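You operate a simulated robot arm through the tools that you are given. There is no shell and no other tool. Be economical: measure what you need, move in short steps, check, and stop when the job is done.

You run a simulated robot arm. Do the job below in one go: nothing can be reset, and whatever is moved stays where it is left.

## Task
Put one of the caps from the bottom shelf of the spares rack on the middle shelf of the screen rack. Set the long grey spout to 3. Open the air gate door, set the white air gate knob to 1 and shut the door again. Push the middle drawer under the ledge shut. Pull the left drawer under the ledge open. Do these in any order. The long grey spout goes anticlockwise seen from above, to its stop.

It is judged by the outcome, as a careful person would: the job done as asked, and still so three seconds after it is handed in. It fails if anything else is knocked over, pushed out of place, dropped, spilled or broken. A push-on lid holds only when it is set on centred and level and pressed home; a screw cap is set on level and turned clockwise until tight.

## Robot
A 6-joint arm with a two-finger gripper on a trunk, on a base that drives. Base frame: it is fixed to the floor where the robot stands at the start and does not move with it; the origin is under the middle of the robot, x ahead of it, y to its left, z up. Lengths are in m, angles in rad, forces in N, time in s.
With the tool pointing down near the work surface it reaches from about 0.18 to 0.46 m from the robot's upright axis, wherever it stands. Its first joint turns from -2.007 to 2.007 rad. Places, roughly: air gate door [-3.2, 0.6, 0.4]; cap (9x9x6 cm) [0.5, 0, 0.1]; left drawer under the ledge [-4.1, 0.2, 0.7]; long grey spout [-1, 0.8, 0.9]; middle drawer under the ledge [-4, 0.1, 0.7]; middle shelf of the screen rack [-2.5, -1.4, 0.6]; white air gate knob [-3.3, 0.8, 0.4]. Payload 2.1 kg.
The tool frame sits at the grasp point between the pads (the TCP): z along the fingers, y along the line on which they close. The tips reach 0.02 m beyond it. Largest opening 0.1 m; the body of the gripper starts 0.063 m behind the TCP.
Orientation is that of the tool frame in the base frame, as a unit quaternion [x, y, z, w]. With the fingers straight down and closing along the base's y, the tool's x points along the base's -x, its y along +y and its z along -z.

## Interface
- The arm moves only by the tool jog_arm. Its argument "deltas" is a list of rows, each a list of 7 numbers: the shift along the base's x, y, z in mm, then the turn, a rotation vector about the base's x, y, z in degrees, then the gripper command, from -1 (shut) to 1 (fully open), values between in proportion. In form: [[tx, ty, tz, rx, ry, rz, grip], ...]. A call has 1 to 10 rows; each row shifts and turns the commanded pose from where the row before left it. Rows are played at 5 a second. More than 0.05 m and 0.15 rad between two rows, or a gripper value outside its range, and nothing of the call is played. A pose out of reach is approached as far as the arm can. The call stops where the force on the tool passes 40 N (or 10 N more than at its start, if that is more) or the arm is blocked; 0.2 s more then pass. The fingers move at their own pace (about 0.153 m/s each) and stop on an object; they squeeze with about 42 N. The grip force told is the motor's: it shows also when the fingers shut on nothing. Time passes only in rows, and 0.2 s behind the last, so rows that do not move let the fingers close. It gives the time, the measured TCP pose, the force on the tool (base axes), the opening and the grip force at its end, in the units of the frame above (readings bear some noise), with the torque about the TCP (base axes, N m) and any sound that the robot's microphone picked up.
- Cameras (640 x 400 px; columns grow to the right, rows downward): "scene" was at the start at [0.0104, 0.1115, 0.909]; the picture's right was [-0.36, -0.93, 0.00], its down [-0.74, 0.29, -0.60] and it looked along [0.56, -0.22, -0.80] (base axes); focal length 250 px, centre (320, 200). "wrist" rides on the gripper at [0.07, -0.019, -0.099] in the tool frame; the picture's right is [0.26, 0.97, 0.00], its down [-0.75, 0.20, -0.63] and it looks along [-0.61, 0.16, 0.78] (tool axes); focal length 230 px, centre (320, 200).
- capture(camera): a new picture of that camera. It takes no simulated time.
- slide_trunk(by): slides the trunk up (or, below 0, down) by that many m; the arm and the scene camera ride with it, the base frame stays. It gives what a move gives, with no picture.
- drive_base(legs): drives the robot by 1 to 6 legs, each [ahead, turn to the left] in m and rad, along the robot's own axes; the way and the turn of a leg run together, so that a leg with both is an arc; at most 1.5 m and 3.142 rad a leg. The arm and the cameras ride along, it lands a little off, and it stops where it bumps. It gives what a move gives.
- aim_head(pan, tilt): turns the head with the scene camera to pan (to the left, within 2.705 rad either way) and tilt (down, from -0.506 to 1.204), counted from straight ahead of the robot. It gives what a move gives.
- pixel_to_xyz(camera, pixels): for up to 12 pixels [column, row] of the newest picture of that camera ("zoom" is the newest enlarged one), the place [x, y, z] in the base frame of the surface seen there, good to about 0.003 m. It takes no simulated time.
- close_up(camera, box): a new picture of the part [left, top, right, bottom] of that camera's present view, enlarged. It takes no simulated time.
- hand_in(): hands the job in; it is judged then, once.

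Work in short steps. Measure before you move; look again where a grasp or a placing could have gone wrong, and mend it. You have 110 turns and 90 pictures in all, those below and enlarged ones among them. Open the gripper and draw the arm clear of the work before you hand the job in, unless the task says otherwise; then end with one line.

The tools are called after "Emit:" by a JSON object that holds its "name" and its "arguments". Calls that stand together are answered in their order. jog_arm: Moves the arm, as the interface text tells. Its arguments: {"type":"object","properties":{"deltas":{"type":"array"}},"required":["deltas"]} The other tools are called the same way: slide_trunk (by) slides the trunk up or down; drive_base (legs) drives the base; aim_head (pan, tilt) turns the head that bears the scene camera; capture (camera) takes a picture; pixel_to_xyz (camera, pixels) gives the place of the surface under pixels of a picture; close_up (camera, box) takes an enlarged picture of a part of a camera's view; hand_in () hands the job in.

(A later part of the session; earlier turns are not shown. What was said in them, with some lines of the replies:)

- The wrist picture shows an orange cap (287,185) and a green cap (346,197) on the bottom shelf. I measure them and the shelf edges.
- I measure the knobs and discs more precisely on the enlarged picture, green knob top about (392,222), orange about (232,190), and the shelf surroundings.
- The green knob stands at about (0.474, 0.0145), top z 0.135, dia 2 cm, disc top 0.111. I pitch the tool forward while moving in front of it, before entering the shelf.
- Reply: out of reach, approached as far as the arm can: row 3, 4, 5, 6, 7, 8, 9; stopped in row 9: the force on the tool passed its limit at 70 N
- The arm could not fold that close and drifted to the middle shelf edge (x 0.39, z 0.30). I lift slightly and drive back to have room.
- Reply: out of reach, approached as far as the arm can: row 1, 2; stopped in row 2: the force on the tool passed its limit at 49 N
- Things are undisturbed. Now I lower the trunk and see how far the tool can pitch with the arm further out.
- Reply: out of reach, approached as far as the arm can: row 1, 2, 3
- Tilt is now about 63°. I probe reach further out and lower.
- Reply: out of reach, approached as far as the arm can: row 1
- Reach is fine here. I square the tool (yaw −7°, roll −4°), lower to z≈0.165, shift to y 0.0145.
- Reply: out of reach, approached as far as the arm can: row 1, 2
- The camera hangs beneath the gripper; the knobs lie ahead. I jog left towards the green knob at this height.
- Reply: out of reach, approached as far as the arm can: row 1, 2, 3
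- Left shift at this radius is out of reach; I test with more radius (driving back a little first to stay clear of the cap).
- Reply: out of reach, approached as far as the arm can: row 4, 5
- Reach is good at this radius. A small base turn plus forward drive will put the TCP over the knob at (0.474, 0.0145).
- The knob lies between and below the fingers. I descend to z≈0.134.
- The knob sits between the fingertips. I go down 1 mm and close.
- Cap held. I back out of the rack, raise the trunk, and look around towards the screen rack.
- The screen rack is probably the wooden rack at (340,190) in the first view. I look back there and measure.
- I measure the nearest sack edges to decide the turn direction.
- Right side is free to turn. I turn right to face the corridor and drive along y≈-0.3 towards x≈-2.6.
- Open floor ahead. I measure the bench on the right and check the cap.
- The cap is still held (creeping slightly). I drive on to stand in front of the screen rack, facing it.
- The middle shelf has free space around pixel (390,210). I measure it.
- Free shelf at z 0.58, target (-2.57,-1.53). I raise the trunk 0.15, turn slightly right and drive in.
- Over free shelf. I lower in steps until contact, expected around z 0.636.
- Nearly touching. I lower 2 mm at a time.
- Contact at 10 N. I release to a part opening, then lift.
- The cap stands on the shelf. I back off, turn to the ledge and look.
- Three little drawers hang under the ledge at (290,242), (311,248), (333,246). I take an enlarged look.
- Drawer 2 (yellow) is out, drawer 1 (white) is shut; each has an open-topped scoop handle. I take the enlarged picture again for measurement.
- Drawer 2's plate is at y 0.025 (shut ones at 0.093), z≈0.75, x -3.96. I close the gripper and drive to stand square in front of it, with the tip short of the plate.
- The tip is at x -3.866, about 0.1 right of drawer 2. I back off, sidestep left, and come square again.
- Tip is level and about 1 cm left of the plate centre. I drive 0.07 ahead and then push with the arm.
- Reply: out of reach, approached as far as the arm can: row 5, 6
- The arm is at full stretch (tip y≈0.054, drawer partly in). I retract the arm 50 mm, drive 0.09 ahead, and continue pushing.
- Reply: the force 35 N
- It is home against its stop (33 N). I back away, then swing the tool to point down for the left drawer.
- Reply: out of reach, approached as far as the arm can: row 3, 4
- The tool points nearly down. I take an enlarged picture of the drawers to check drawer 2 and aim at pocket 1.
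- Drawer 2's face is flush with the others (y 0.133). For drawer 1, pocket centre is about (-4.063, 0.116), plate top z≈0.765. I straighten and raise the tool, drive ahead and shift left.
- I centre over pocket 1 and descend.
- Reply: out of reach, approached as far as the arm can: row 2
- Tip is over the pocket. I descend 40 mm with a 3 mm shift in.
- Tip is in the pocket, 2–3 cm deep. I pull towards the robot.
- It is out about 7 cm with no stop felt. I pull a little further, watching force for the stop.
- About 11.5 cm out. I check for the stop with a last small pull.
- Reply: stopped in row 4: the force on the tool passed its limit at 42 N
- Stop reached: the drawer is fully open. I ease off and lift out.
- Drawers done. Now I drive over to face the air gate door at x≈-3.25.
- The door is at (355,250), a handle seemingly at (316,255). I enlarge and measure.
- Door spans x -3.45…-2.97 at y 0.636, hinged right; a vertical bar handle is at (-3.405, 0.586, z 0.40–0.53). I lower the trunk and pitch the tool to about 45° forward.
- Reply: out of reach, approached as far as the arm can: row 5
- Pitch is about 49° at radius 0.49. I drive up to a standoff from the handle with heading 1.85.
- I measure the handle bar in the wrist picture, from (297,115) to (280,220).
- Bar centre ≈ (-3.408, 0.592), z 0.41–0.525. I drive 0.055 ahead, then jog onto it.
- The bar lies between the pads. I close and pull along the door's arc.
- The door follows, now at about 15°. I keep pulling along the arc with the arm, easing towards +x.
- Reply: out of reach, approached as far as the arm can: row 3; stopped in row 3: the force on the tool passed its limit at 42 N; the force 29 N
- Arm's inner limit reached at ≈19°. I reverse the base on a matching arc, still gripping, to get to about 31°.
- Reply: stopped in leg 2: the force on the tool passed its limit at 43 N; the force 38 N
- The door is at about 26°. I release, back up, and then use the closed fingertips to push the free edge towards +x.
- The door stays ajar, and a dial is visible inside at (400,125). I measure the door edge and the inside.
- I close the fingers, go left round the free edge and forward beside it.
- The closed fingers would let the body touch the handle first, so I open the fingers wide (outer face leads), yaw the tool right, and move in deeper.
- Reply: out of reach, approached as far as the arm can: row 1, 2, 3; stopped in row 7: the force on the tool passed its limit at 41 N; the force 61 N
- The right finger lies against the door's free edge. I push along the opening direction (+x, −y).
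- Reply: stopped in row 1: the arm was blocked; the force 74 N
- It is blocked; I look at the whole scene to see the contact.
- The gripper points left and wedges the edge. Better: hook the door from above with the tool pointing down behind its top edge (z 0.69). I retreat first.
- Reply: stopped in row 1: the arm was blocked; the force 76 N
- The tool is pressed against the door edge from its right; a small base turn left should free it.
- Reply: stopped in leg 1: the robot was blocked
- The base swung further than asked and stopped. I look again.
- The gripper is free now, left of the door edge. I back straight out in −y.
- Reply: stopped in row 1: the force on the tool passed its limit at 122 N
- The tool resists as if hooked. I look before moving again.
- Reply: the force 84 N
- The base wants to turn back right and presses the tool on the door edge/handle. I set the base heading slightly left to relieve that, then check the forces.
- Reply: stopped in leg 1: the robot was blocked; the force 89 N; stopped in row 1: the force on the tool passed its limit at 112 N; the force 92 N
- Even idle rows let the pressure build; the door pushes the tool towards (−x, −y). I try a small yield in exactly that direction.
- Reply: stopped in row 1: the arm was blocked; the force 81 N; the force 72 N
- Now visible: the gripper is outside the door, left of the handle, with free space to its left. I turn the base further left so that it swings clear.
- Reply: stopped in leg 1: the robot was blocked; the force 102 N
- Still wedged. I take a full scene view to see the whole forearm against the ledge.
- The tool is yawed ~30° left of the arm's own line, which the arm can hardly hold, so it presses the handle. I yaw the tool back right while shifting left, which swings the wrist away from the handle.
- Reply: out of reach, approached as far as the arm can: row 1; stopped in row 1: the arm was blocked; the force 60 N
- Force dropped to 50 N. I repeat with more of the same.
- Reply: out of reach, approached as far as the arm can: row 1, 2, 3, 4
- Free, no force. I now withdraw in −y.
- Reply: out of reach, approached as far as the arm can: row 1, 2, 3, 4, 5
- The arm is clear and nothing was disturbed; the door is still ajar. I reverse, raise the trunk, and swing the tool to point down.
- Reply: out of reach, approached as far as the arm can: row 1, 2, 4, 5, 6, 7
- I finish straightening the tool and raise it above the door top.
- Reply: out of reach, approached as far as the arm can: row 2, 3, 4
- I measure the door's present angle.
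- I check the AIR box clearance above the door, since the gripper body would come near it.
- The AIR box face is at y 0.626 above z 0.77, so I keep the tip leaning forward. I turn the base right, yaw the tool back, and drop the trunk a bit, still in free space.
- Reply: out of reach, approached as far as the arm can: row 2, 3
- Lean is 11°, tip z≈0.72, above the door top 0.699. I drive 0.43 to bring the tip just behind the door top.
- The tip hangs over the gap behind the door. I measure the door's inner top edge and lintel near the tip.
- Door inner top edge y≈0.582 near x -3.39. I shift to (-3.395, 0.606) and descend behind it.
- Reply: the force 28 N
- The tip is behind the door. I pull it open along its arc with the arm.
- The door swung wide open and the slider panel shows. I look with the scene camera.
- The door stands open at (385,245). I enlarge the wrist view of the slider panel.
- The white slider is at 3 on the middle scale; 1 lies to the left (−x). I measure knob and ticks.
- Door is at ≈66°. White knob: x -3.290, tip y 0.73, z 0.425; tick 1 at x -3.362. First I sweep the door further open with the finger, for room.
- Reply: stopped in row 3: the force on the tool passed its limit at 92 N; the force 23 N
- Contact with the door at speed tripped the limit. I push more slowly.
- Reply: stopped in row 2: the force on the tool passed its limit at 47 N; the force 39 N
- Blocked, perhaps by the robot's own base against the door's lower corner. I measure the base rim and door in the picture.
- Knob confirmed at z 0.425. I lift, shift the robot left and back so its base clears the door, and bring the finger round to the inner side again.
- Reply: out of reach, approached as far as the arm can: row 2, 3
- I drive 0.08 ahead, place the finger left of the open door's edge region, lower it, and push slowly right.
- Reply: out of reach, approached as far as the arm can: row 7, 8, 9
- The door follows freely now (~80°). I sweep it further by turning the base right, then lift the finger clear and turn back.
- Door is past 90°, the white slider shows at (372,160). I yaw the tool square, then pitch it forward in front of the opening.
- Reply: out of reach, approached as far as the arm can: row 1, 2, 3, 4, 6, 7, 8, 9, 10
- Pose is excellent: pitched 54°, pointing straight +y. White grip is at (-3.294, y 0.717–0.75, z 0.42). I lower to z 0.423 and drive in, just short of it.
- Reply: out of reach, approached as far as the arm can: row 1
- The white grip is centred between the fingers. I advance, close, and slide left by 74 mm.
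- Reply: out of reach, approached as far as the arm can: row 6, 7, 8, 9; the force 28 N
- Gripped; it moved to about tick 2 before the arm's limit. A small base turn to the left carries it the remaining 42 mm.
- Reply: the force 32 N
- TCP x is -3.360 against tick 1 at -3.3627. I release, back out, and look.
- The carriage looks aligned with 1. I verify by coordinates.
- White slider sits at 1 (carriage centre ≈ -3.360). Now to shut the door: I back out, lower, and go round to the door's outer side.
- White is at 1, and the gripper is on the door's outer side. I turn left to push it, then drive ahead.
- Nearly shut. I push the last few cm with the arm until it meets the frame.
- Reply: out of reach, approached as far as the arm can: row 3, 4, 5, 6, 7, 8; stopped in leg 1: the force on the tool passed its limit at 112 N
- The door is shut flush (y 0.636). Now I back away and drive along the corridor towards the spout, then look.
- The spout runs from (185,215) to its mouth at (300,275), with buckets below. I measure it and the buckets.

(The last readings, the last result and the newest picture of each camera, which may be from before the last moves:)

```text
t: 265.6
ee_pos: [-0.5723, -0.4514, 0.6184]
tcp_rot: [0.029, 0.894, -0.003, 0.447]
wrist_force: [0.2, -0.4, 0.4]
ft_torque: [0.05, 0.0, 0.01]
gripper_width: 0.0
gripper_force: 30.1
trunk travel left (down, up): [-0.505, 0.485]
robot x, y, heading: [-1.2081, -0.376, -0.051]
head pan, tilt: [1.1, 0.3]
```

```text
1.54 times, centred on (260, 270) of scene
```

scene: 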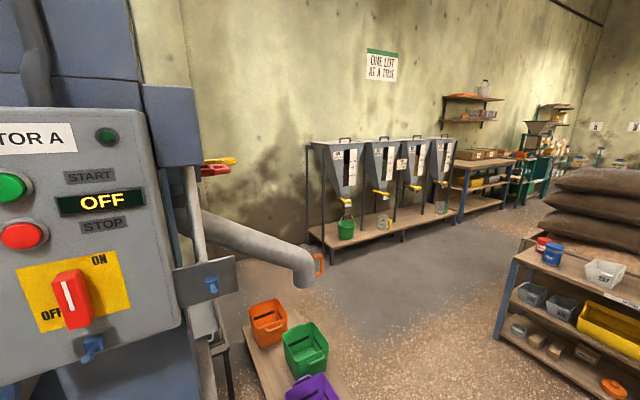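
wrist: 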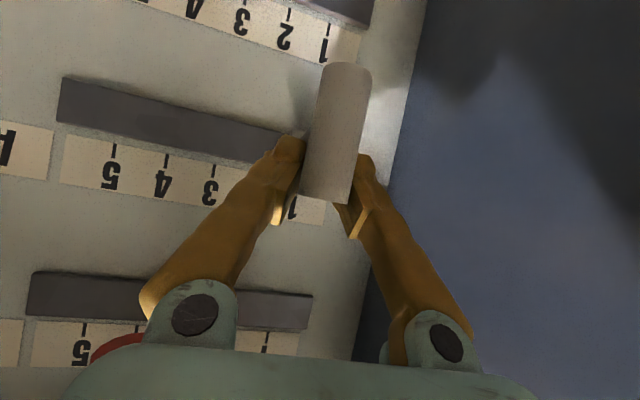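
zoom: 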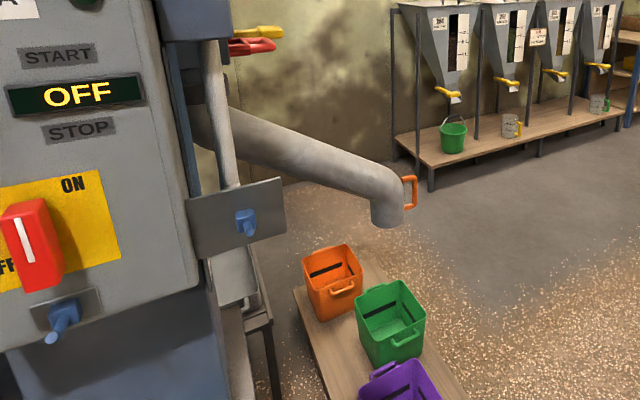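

Mouth is at (-0.81, 0.75, z 0.70–0.8), pivot near (-1.2, 0.8); anticlockwise moves it to +y (over the orange bucket). I shorten the reach, raise the tool to z≈0.80, drive on, face −y, and reverse to the spout's east side, so a right turn will sweep it.

Emit:
{"name": "jog_arm", "arguments": {"deltas": [[-30, 8, 0, 0, 0, 0, -1], [-30, 8, 0, 0, 0, 0, -1], [0, 0, 0, 0, 0, 0, -1]]}}

Emit:
{"name": "slide_trunk", "arguments": {"by": 0.18}}

Emit:
{"name": "drive_base", "arguments": {"legs": [[0.89, 0], [0, -1.52], [-1.19, 0]]}}

Emit:
{"name": "aim_head", "arguments": {"pan": -1.5, "tilt": 0.5}}

Emit:
{"name": "capture", "arguments": {"camera": "scene"}}

```text
t: 266.4
ee_pos: [-0.5727, -0.449, 0.6184]
tcp_rot: [0.03, 0.894, -0.003, 0.447]
wrist_force: [-0.2, 0.9, -0.5]
ft_torque: [-0.02, 0.02, 0.02]
gripper_width: 0.0
gripper_force: 29.4
out of reach, approached as far as the arm can: row 1, 2
trunk travel left (down, up): [-0.505, 0.485]
robot x, y, heading: [-1.2066, -0.3744, -0.049]
head pan, tilt: [1.1, 0.3]
```

```text
t: 268.4
ee_pos: [-0.5727, -0.4509, 0.7986]
tcp_rot: [0.03, 0.894, -0.003, 0.446]
wrist_force: [0.2, -1.3, -0.3]
ft_torque: [0.02, 0.01, 0.03]
gripper_width: 0.0
gripper_force: 29.6
trunk travel left (down, up): [-0.685, 0.305]
robot x, y, heading: [-1.2054, -0.3711, -0.048]
head pan, tilt: [1.1, 0.3]
```

```text
t: 282.5
ee_pos: [-0.3559, 0.1544, 0.7985]
tcp_rot: [0.636, 0.629, -0.309, 0.323]
wrist_force: [0.3, 0.1, 0.5]
ft_torque: [-0.01, -0.04, 0.0]
gripper_width: 0.0001
gripper_force: 29.5
trunk travel left (down, up): [-0.685, 0.305]
robot x, y, heading: [-0.3146, 0.7854, -1.562]
head pan, tilt: [1.1, 0.3]
```

```text
t: 284.9
ee_pos: [-0.3556, 0.152, 0.7996]
tcp_rot: [0.636, 0.629, -0.309, 0.322]
wrist_force: [0.2, 0.6, 0.1]
ft_torque: [0.0, -0.02, 0.0]
gripper_width: 0.0
gripper_force: 29.9
trunk travel left (down, up): [-0.685, 0.305]
robot x, y, heading: [-0.3123, 0.7854, -1.567]
head pan, tilt: [-1.499, 0.499]
```

```text
9 pictures are left
```

scene: 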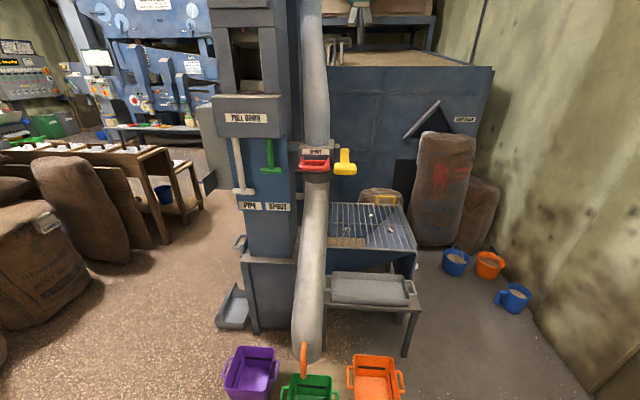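

The robot stands east of the spout, arm pointing −y. I turn right part way, reverse slightly, and then sweep right to push the spout anticlockwise.

Emit:
{"name": "drive_base", "arguments": {"legs": [[0, -0.894], [-0.06, 0], [0, -0.3]]}}

Emit:
{"name": "drive_base", "arguments": {"legs": [[0, -0.12], [0, -0.12], [0, -0.12]]}}

Emit:
{"name": "aim_head", "arguments": {"pan": 0.2, "tilt": 0.5}}

Emit:
{"name": "capture", "arguments": {"camera": "scene"}}

```text
t: 289.1
ee_pos: [-0.8734, 0.6333, 0.7987]
tcp_rot: [0.88, 0.162, -0.436, 0.092]
wrist_force: [0.3, 0.1, -1.0]
ft_torque: [-0.02, -0.01, 0.06]
gripper_width: 0.0
gripper_force: 29.4
trunk travel left (down, up): [-0.685, 0.305]
robot x, y, heading: [-0.267, 0.8252, -2.771]
head pan, tilt: [-1.499, 0.499]
```

```text
t: 291.2
ee_pos: [-0.9019, 0.8562, 0.7997]
tcp_rot: [0.895, 0.004, -0.446, 0.013]
wrist_force: [1.1, 0.2, 0.3]
ft_torque: [-0.02, 0.01, 0.01]
gripper_width: 0.0
gripper_force: 29.3
trunk travel left (down, up): [-0.685, 0.305]
robot x, y, heading: [-0.2637, 0.8256, -3.119]
head pan, tilt: [-1.499, 0.499]
```

```text
t: 292.9
ee_pos: [-0.9012, 0.8553, 0.7992]
tcp_rot: [0.895, 0.003, -0.446, 0.013]
wrist_force: [-0.5, 0.1, 0.2]
ft_torque: [0.02, -0.01, 0.03]
gripper_width: 0.0
gripper_force: 29.6
trunk travel left (down, up): [-0.685, 0.305]
robot x, y, heading: [-0.2666, 0.824, -3.12]
head pan, tilt: [0.201, 0.499]
```

```text
8 pictures are left
```

scene: 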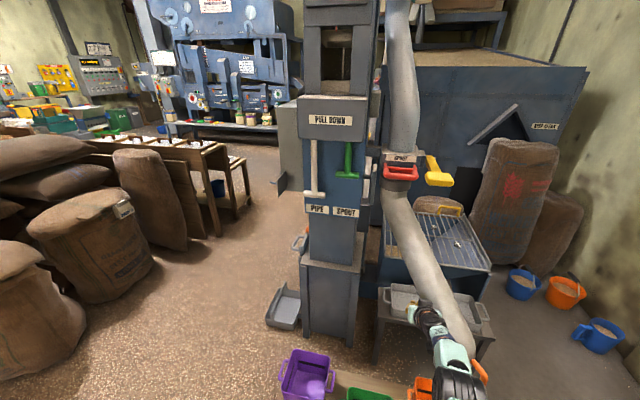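

The spout is turning anticlockwise, pushed by the gripper. I continue to its stop.

Emit:
{"name": "drive_base", "arguments": {"legs": [[0, -0.1], [0, -0.1], [0, -0.1], [0, -0.1]]}}

Emit:
{"name": "capture", "arguments": {"camera": "scene"}}

```text
t: 294.4
ee_pos: [-0.8856, 0.9392, 0.7992]
tcp_rot: [0.896, -0.053, -0.441, -0.004]
wrist_force: [7.3, -21.3, 5.6]
ft_torque: [0.09, 0.09, 0.17]
gripper_width: 0.0
gripper_force: 29.4
trunk travel left (down, up): [-0.685, 0.305]
robot x, y, heading: [-0.2657, 0.8282, 3.022]
head pan, tilt: [0.201, 0.499]
stopped in leg 2: the force on the tool passed its limit at 55 N (the readings are from after the stop); the commanded pose is now the measured one
```

```text
7 pictures are left
```

scene: 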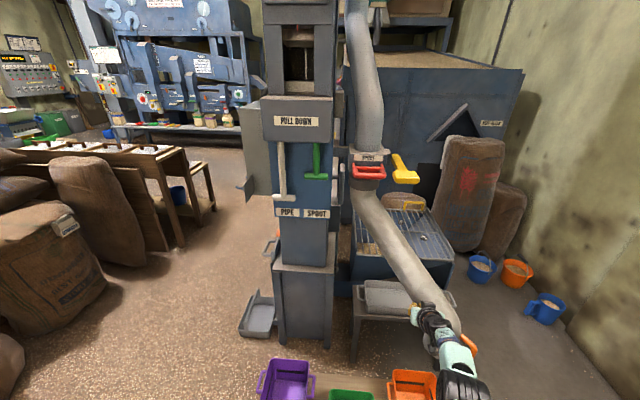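

55 N: it seems to be at its stop. I press once more to confirm, then swing away and look.

Emit:
{"name": "drive_base", "arguments": {"legs": [[0, -0.06], [0, -0.06]]}}

Emit:
{"name": "drive_base", "arguments": {"legs": [[0, 0.45]]}}

Emit:
{"name": "aim_head", "arguments": {"pan": -0.4, "tilt": 0.6}}

Emit:
{"name": "capture", "arguments": {"camera": "scene"}}

```text
t: 295.1
ee_pos: [-0.8756, 0.9504, 0.7991]
tcp_rot: [0.896, -0.054, -0.441, 0.011]
wrist_force: [13.4, -24.2, 7.2]
ft_torque: [0.06, 0.05, 0.21]
gripper_width: 0.0
gripper_force: 29.2
trunk travel left (down, up): [-0.685, 0.305]
robot x, y, heading: [-0.2651, 0.8255, 3.024]
head pan, tilt: [0.201, 0.499]
stopped in leg 1: the force on the tool passed its limit at 47 N (the readings are from after the stop); the commanded pose is now the measured one
```

```text
t: 296.9
ee_pos: [-0.8804, 0.6785, 0.7937]
tcp_rot: [0.887, 0.144, -0.425, 0.111]
wrist_force: [-0.8, 0.4, 0.6]
ft_torque: [0.03, -0.02, 0.03]
gripper_width: 0.0001
gripper_force: 29.3
trunk travel left (down, up): [-0.685, 0.305]
robot x, y, heading: [-0.2667, 0.8276, -2.81]
head pan, tilt: [0.201, 0.499]
```

```text
t: 297.9
ee_pos: [-0.8795, 0.6777, 0.7925]
tcp_rot: [0.886, 0.145, -0.425, 0.112]
wrist_force: [0.1, 0.4, -1.3]
ft_torque: [0.01, 0.0, -0.01]
gripper_width: 0.0
gripper_force: 29.3
trunk travel left (down, up): [-0.685, 0.305]
robot x, y, heading: [-0.2651, 0.8266, -2.811]
head pan, tilt: [-0.4, 0.6]
```

```text
6 pictures are left
```

scene: 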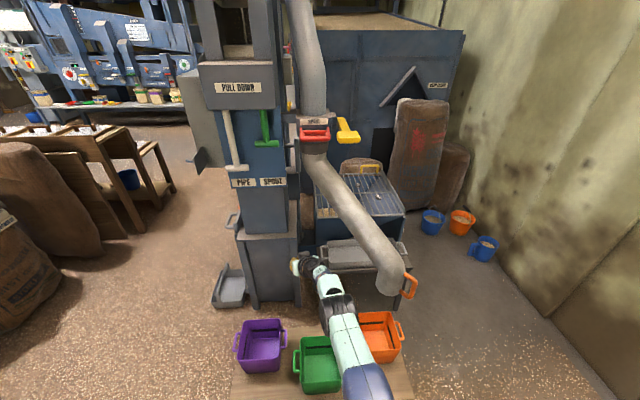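

The spout stands over the orange bucket at its stop. I swing the arm clear and open the gripper.

Emit:
{"name": "drive_base", "arguments": {"legs": [[0, 0.5]]}}

Emit:
{"name": "jog_arm", "arguments": {"deltas": [[0, 0, 0, 0, 0, 0, 1], [0, 0, 0, 0, 0, 0, 1], [0, 0, 0, 0, 0, 0, 1]]}}

Emit:
{"name": "hand_in", "arguments": {}}

```text
t: 299.6
ee_pos: [-0.7378, 0.4055, 0.7945]
tcp_rot: [0.825, 0.356, -0.385, 0.211]
wrist_force: [-0.2, -0.7, -1.1]
ft_torque: [-0.03, 0.05, 0.03]
gripper_width: 0.0
gripper_force: 29.2
trunk travel left (down, up): [-0.685, 0.305]
robot x, y, heading: [-0.2648, 0.8206, -2.315]
head pan, tilt: [-0.4, 0.6]
```

```text
t: 300.4
ee_pos: [-0.7379, 0.4065, 0.7926]
tcp_rot: [0.824, 0.357, -0.385, 0.212]
wrist_force: [0.3, 0.7, 0.7]
ft_torque: [-0.02, 0.01, -0.01]
gripper_width: 0.1002
gripper_force: 0.1
trunk travel left (down, up): [-0.685, 0.305]
robot x, y, heading: [-0.2656, 0.821, -2.322]
head pan, tilt: [-0.4, 0.6]
```

```text
The job is handed in.
```

I finished all five tasks and handed the job in: the green cap is on the middle shelf of the screen rack, the spout is turned anticlockwise to its stop over the orange bucket, the white air gate knob is at 1 with the door shut, the middle drawer is shut and the left drawer is open; the arm wedged against the air gate door while opening it, but the pictures afterwards showed nothing knocked over or out of place.
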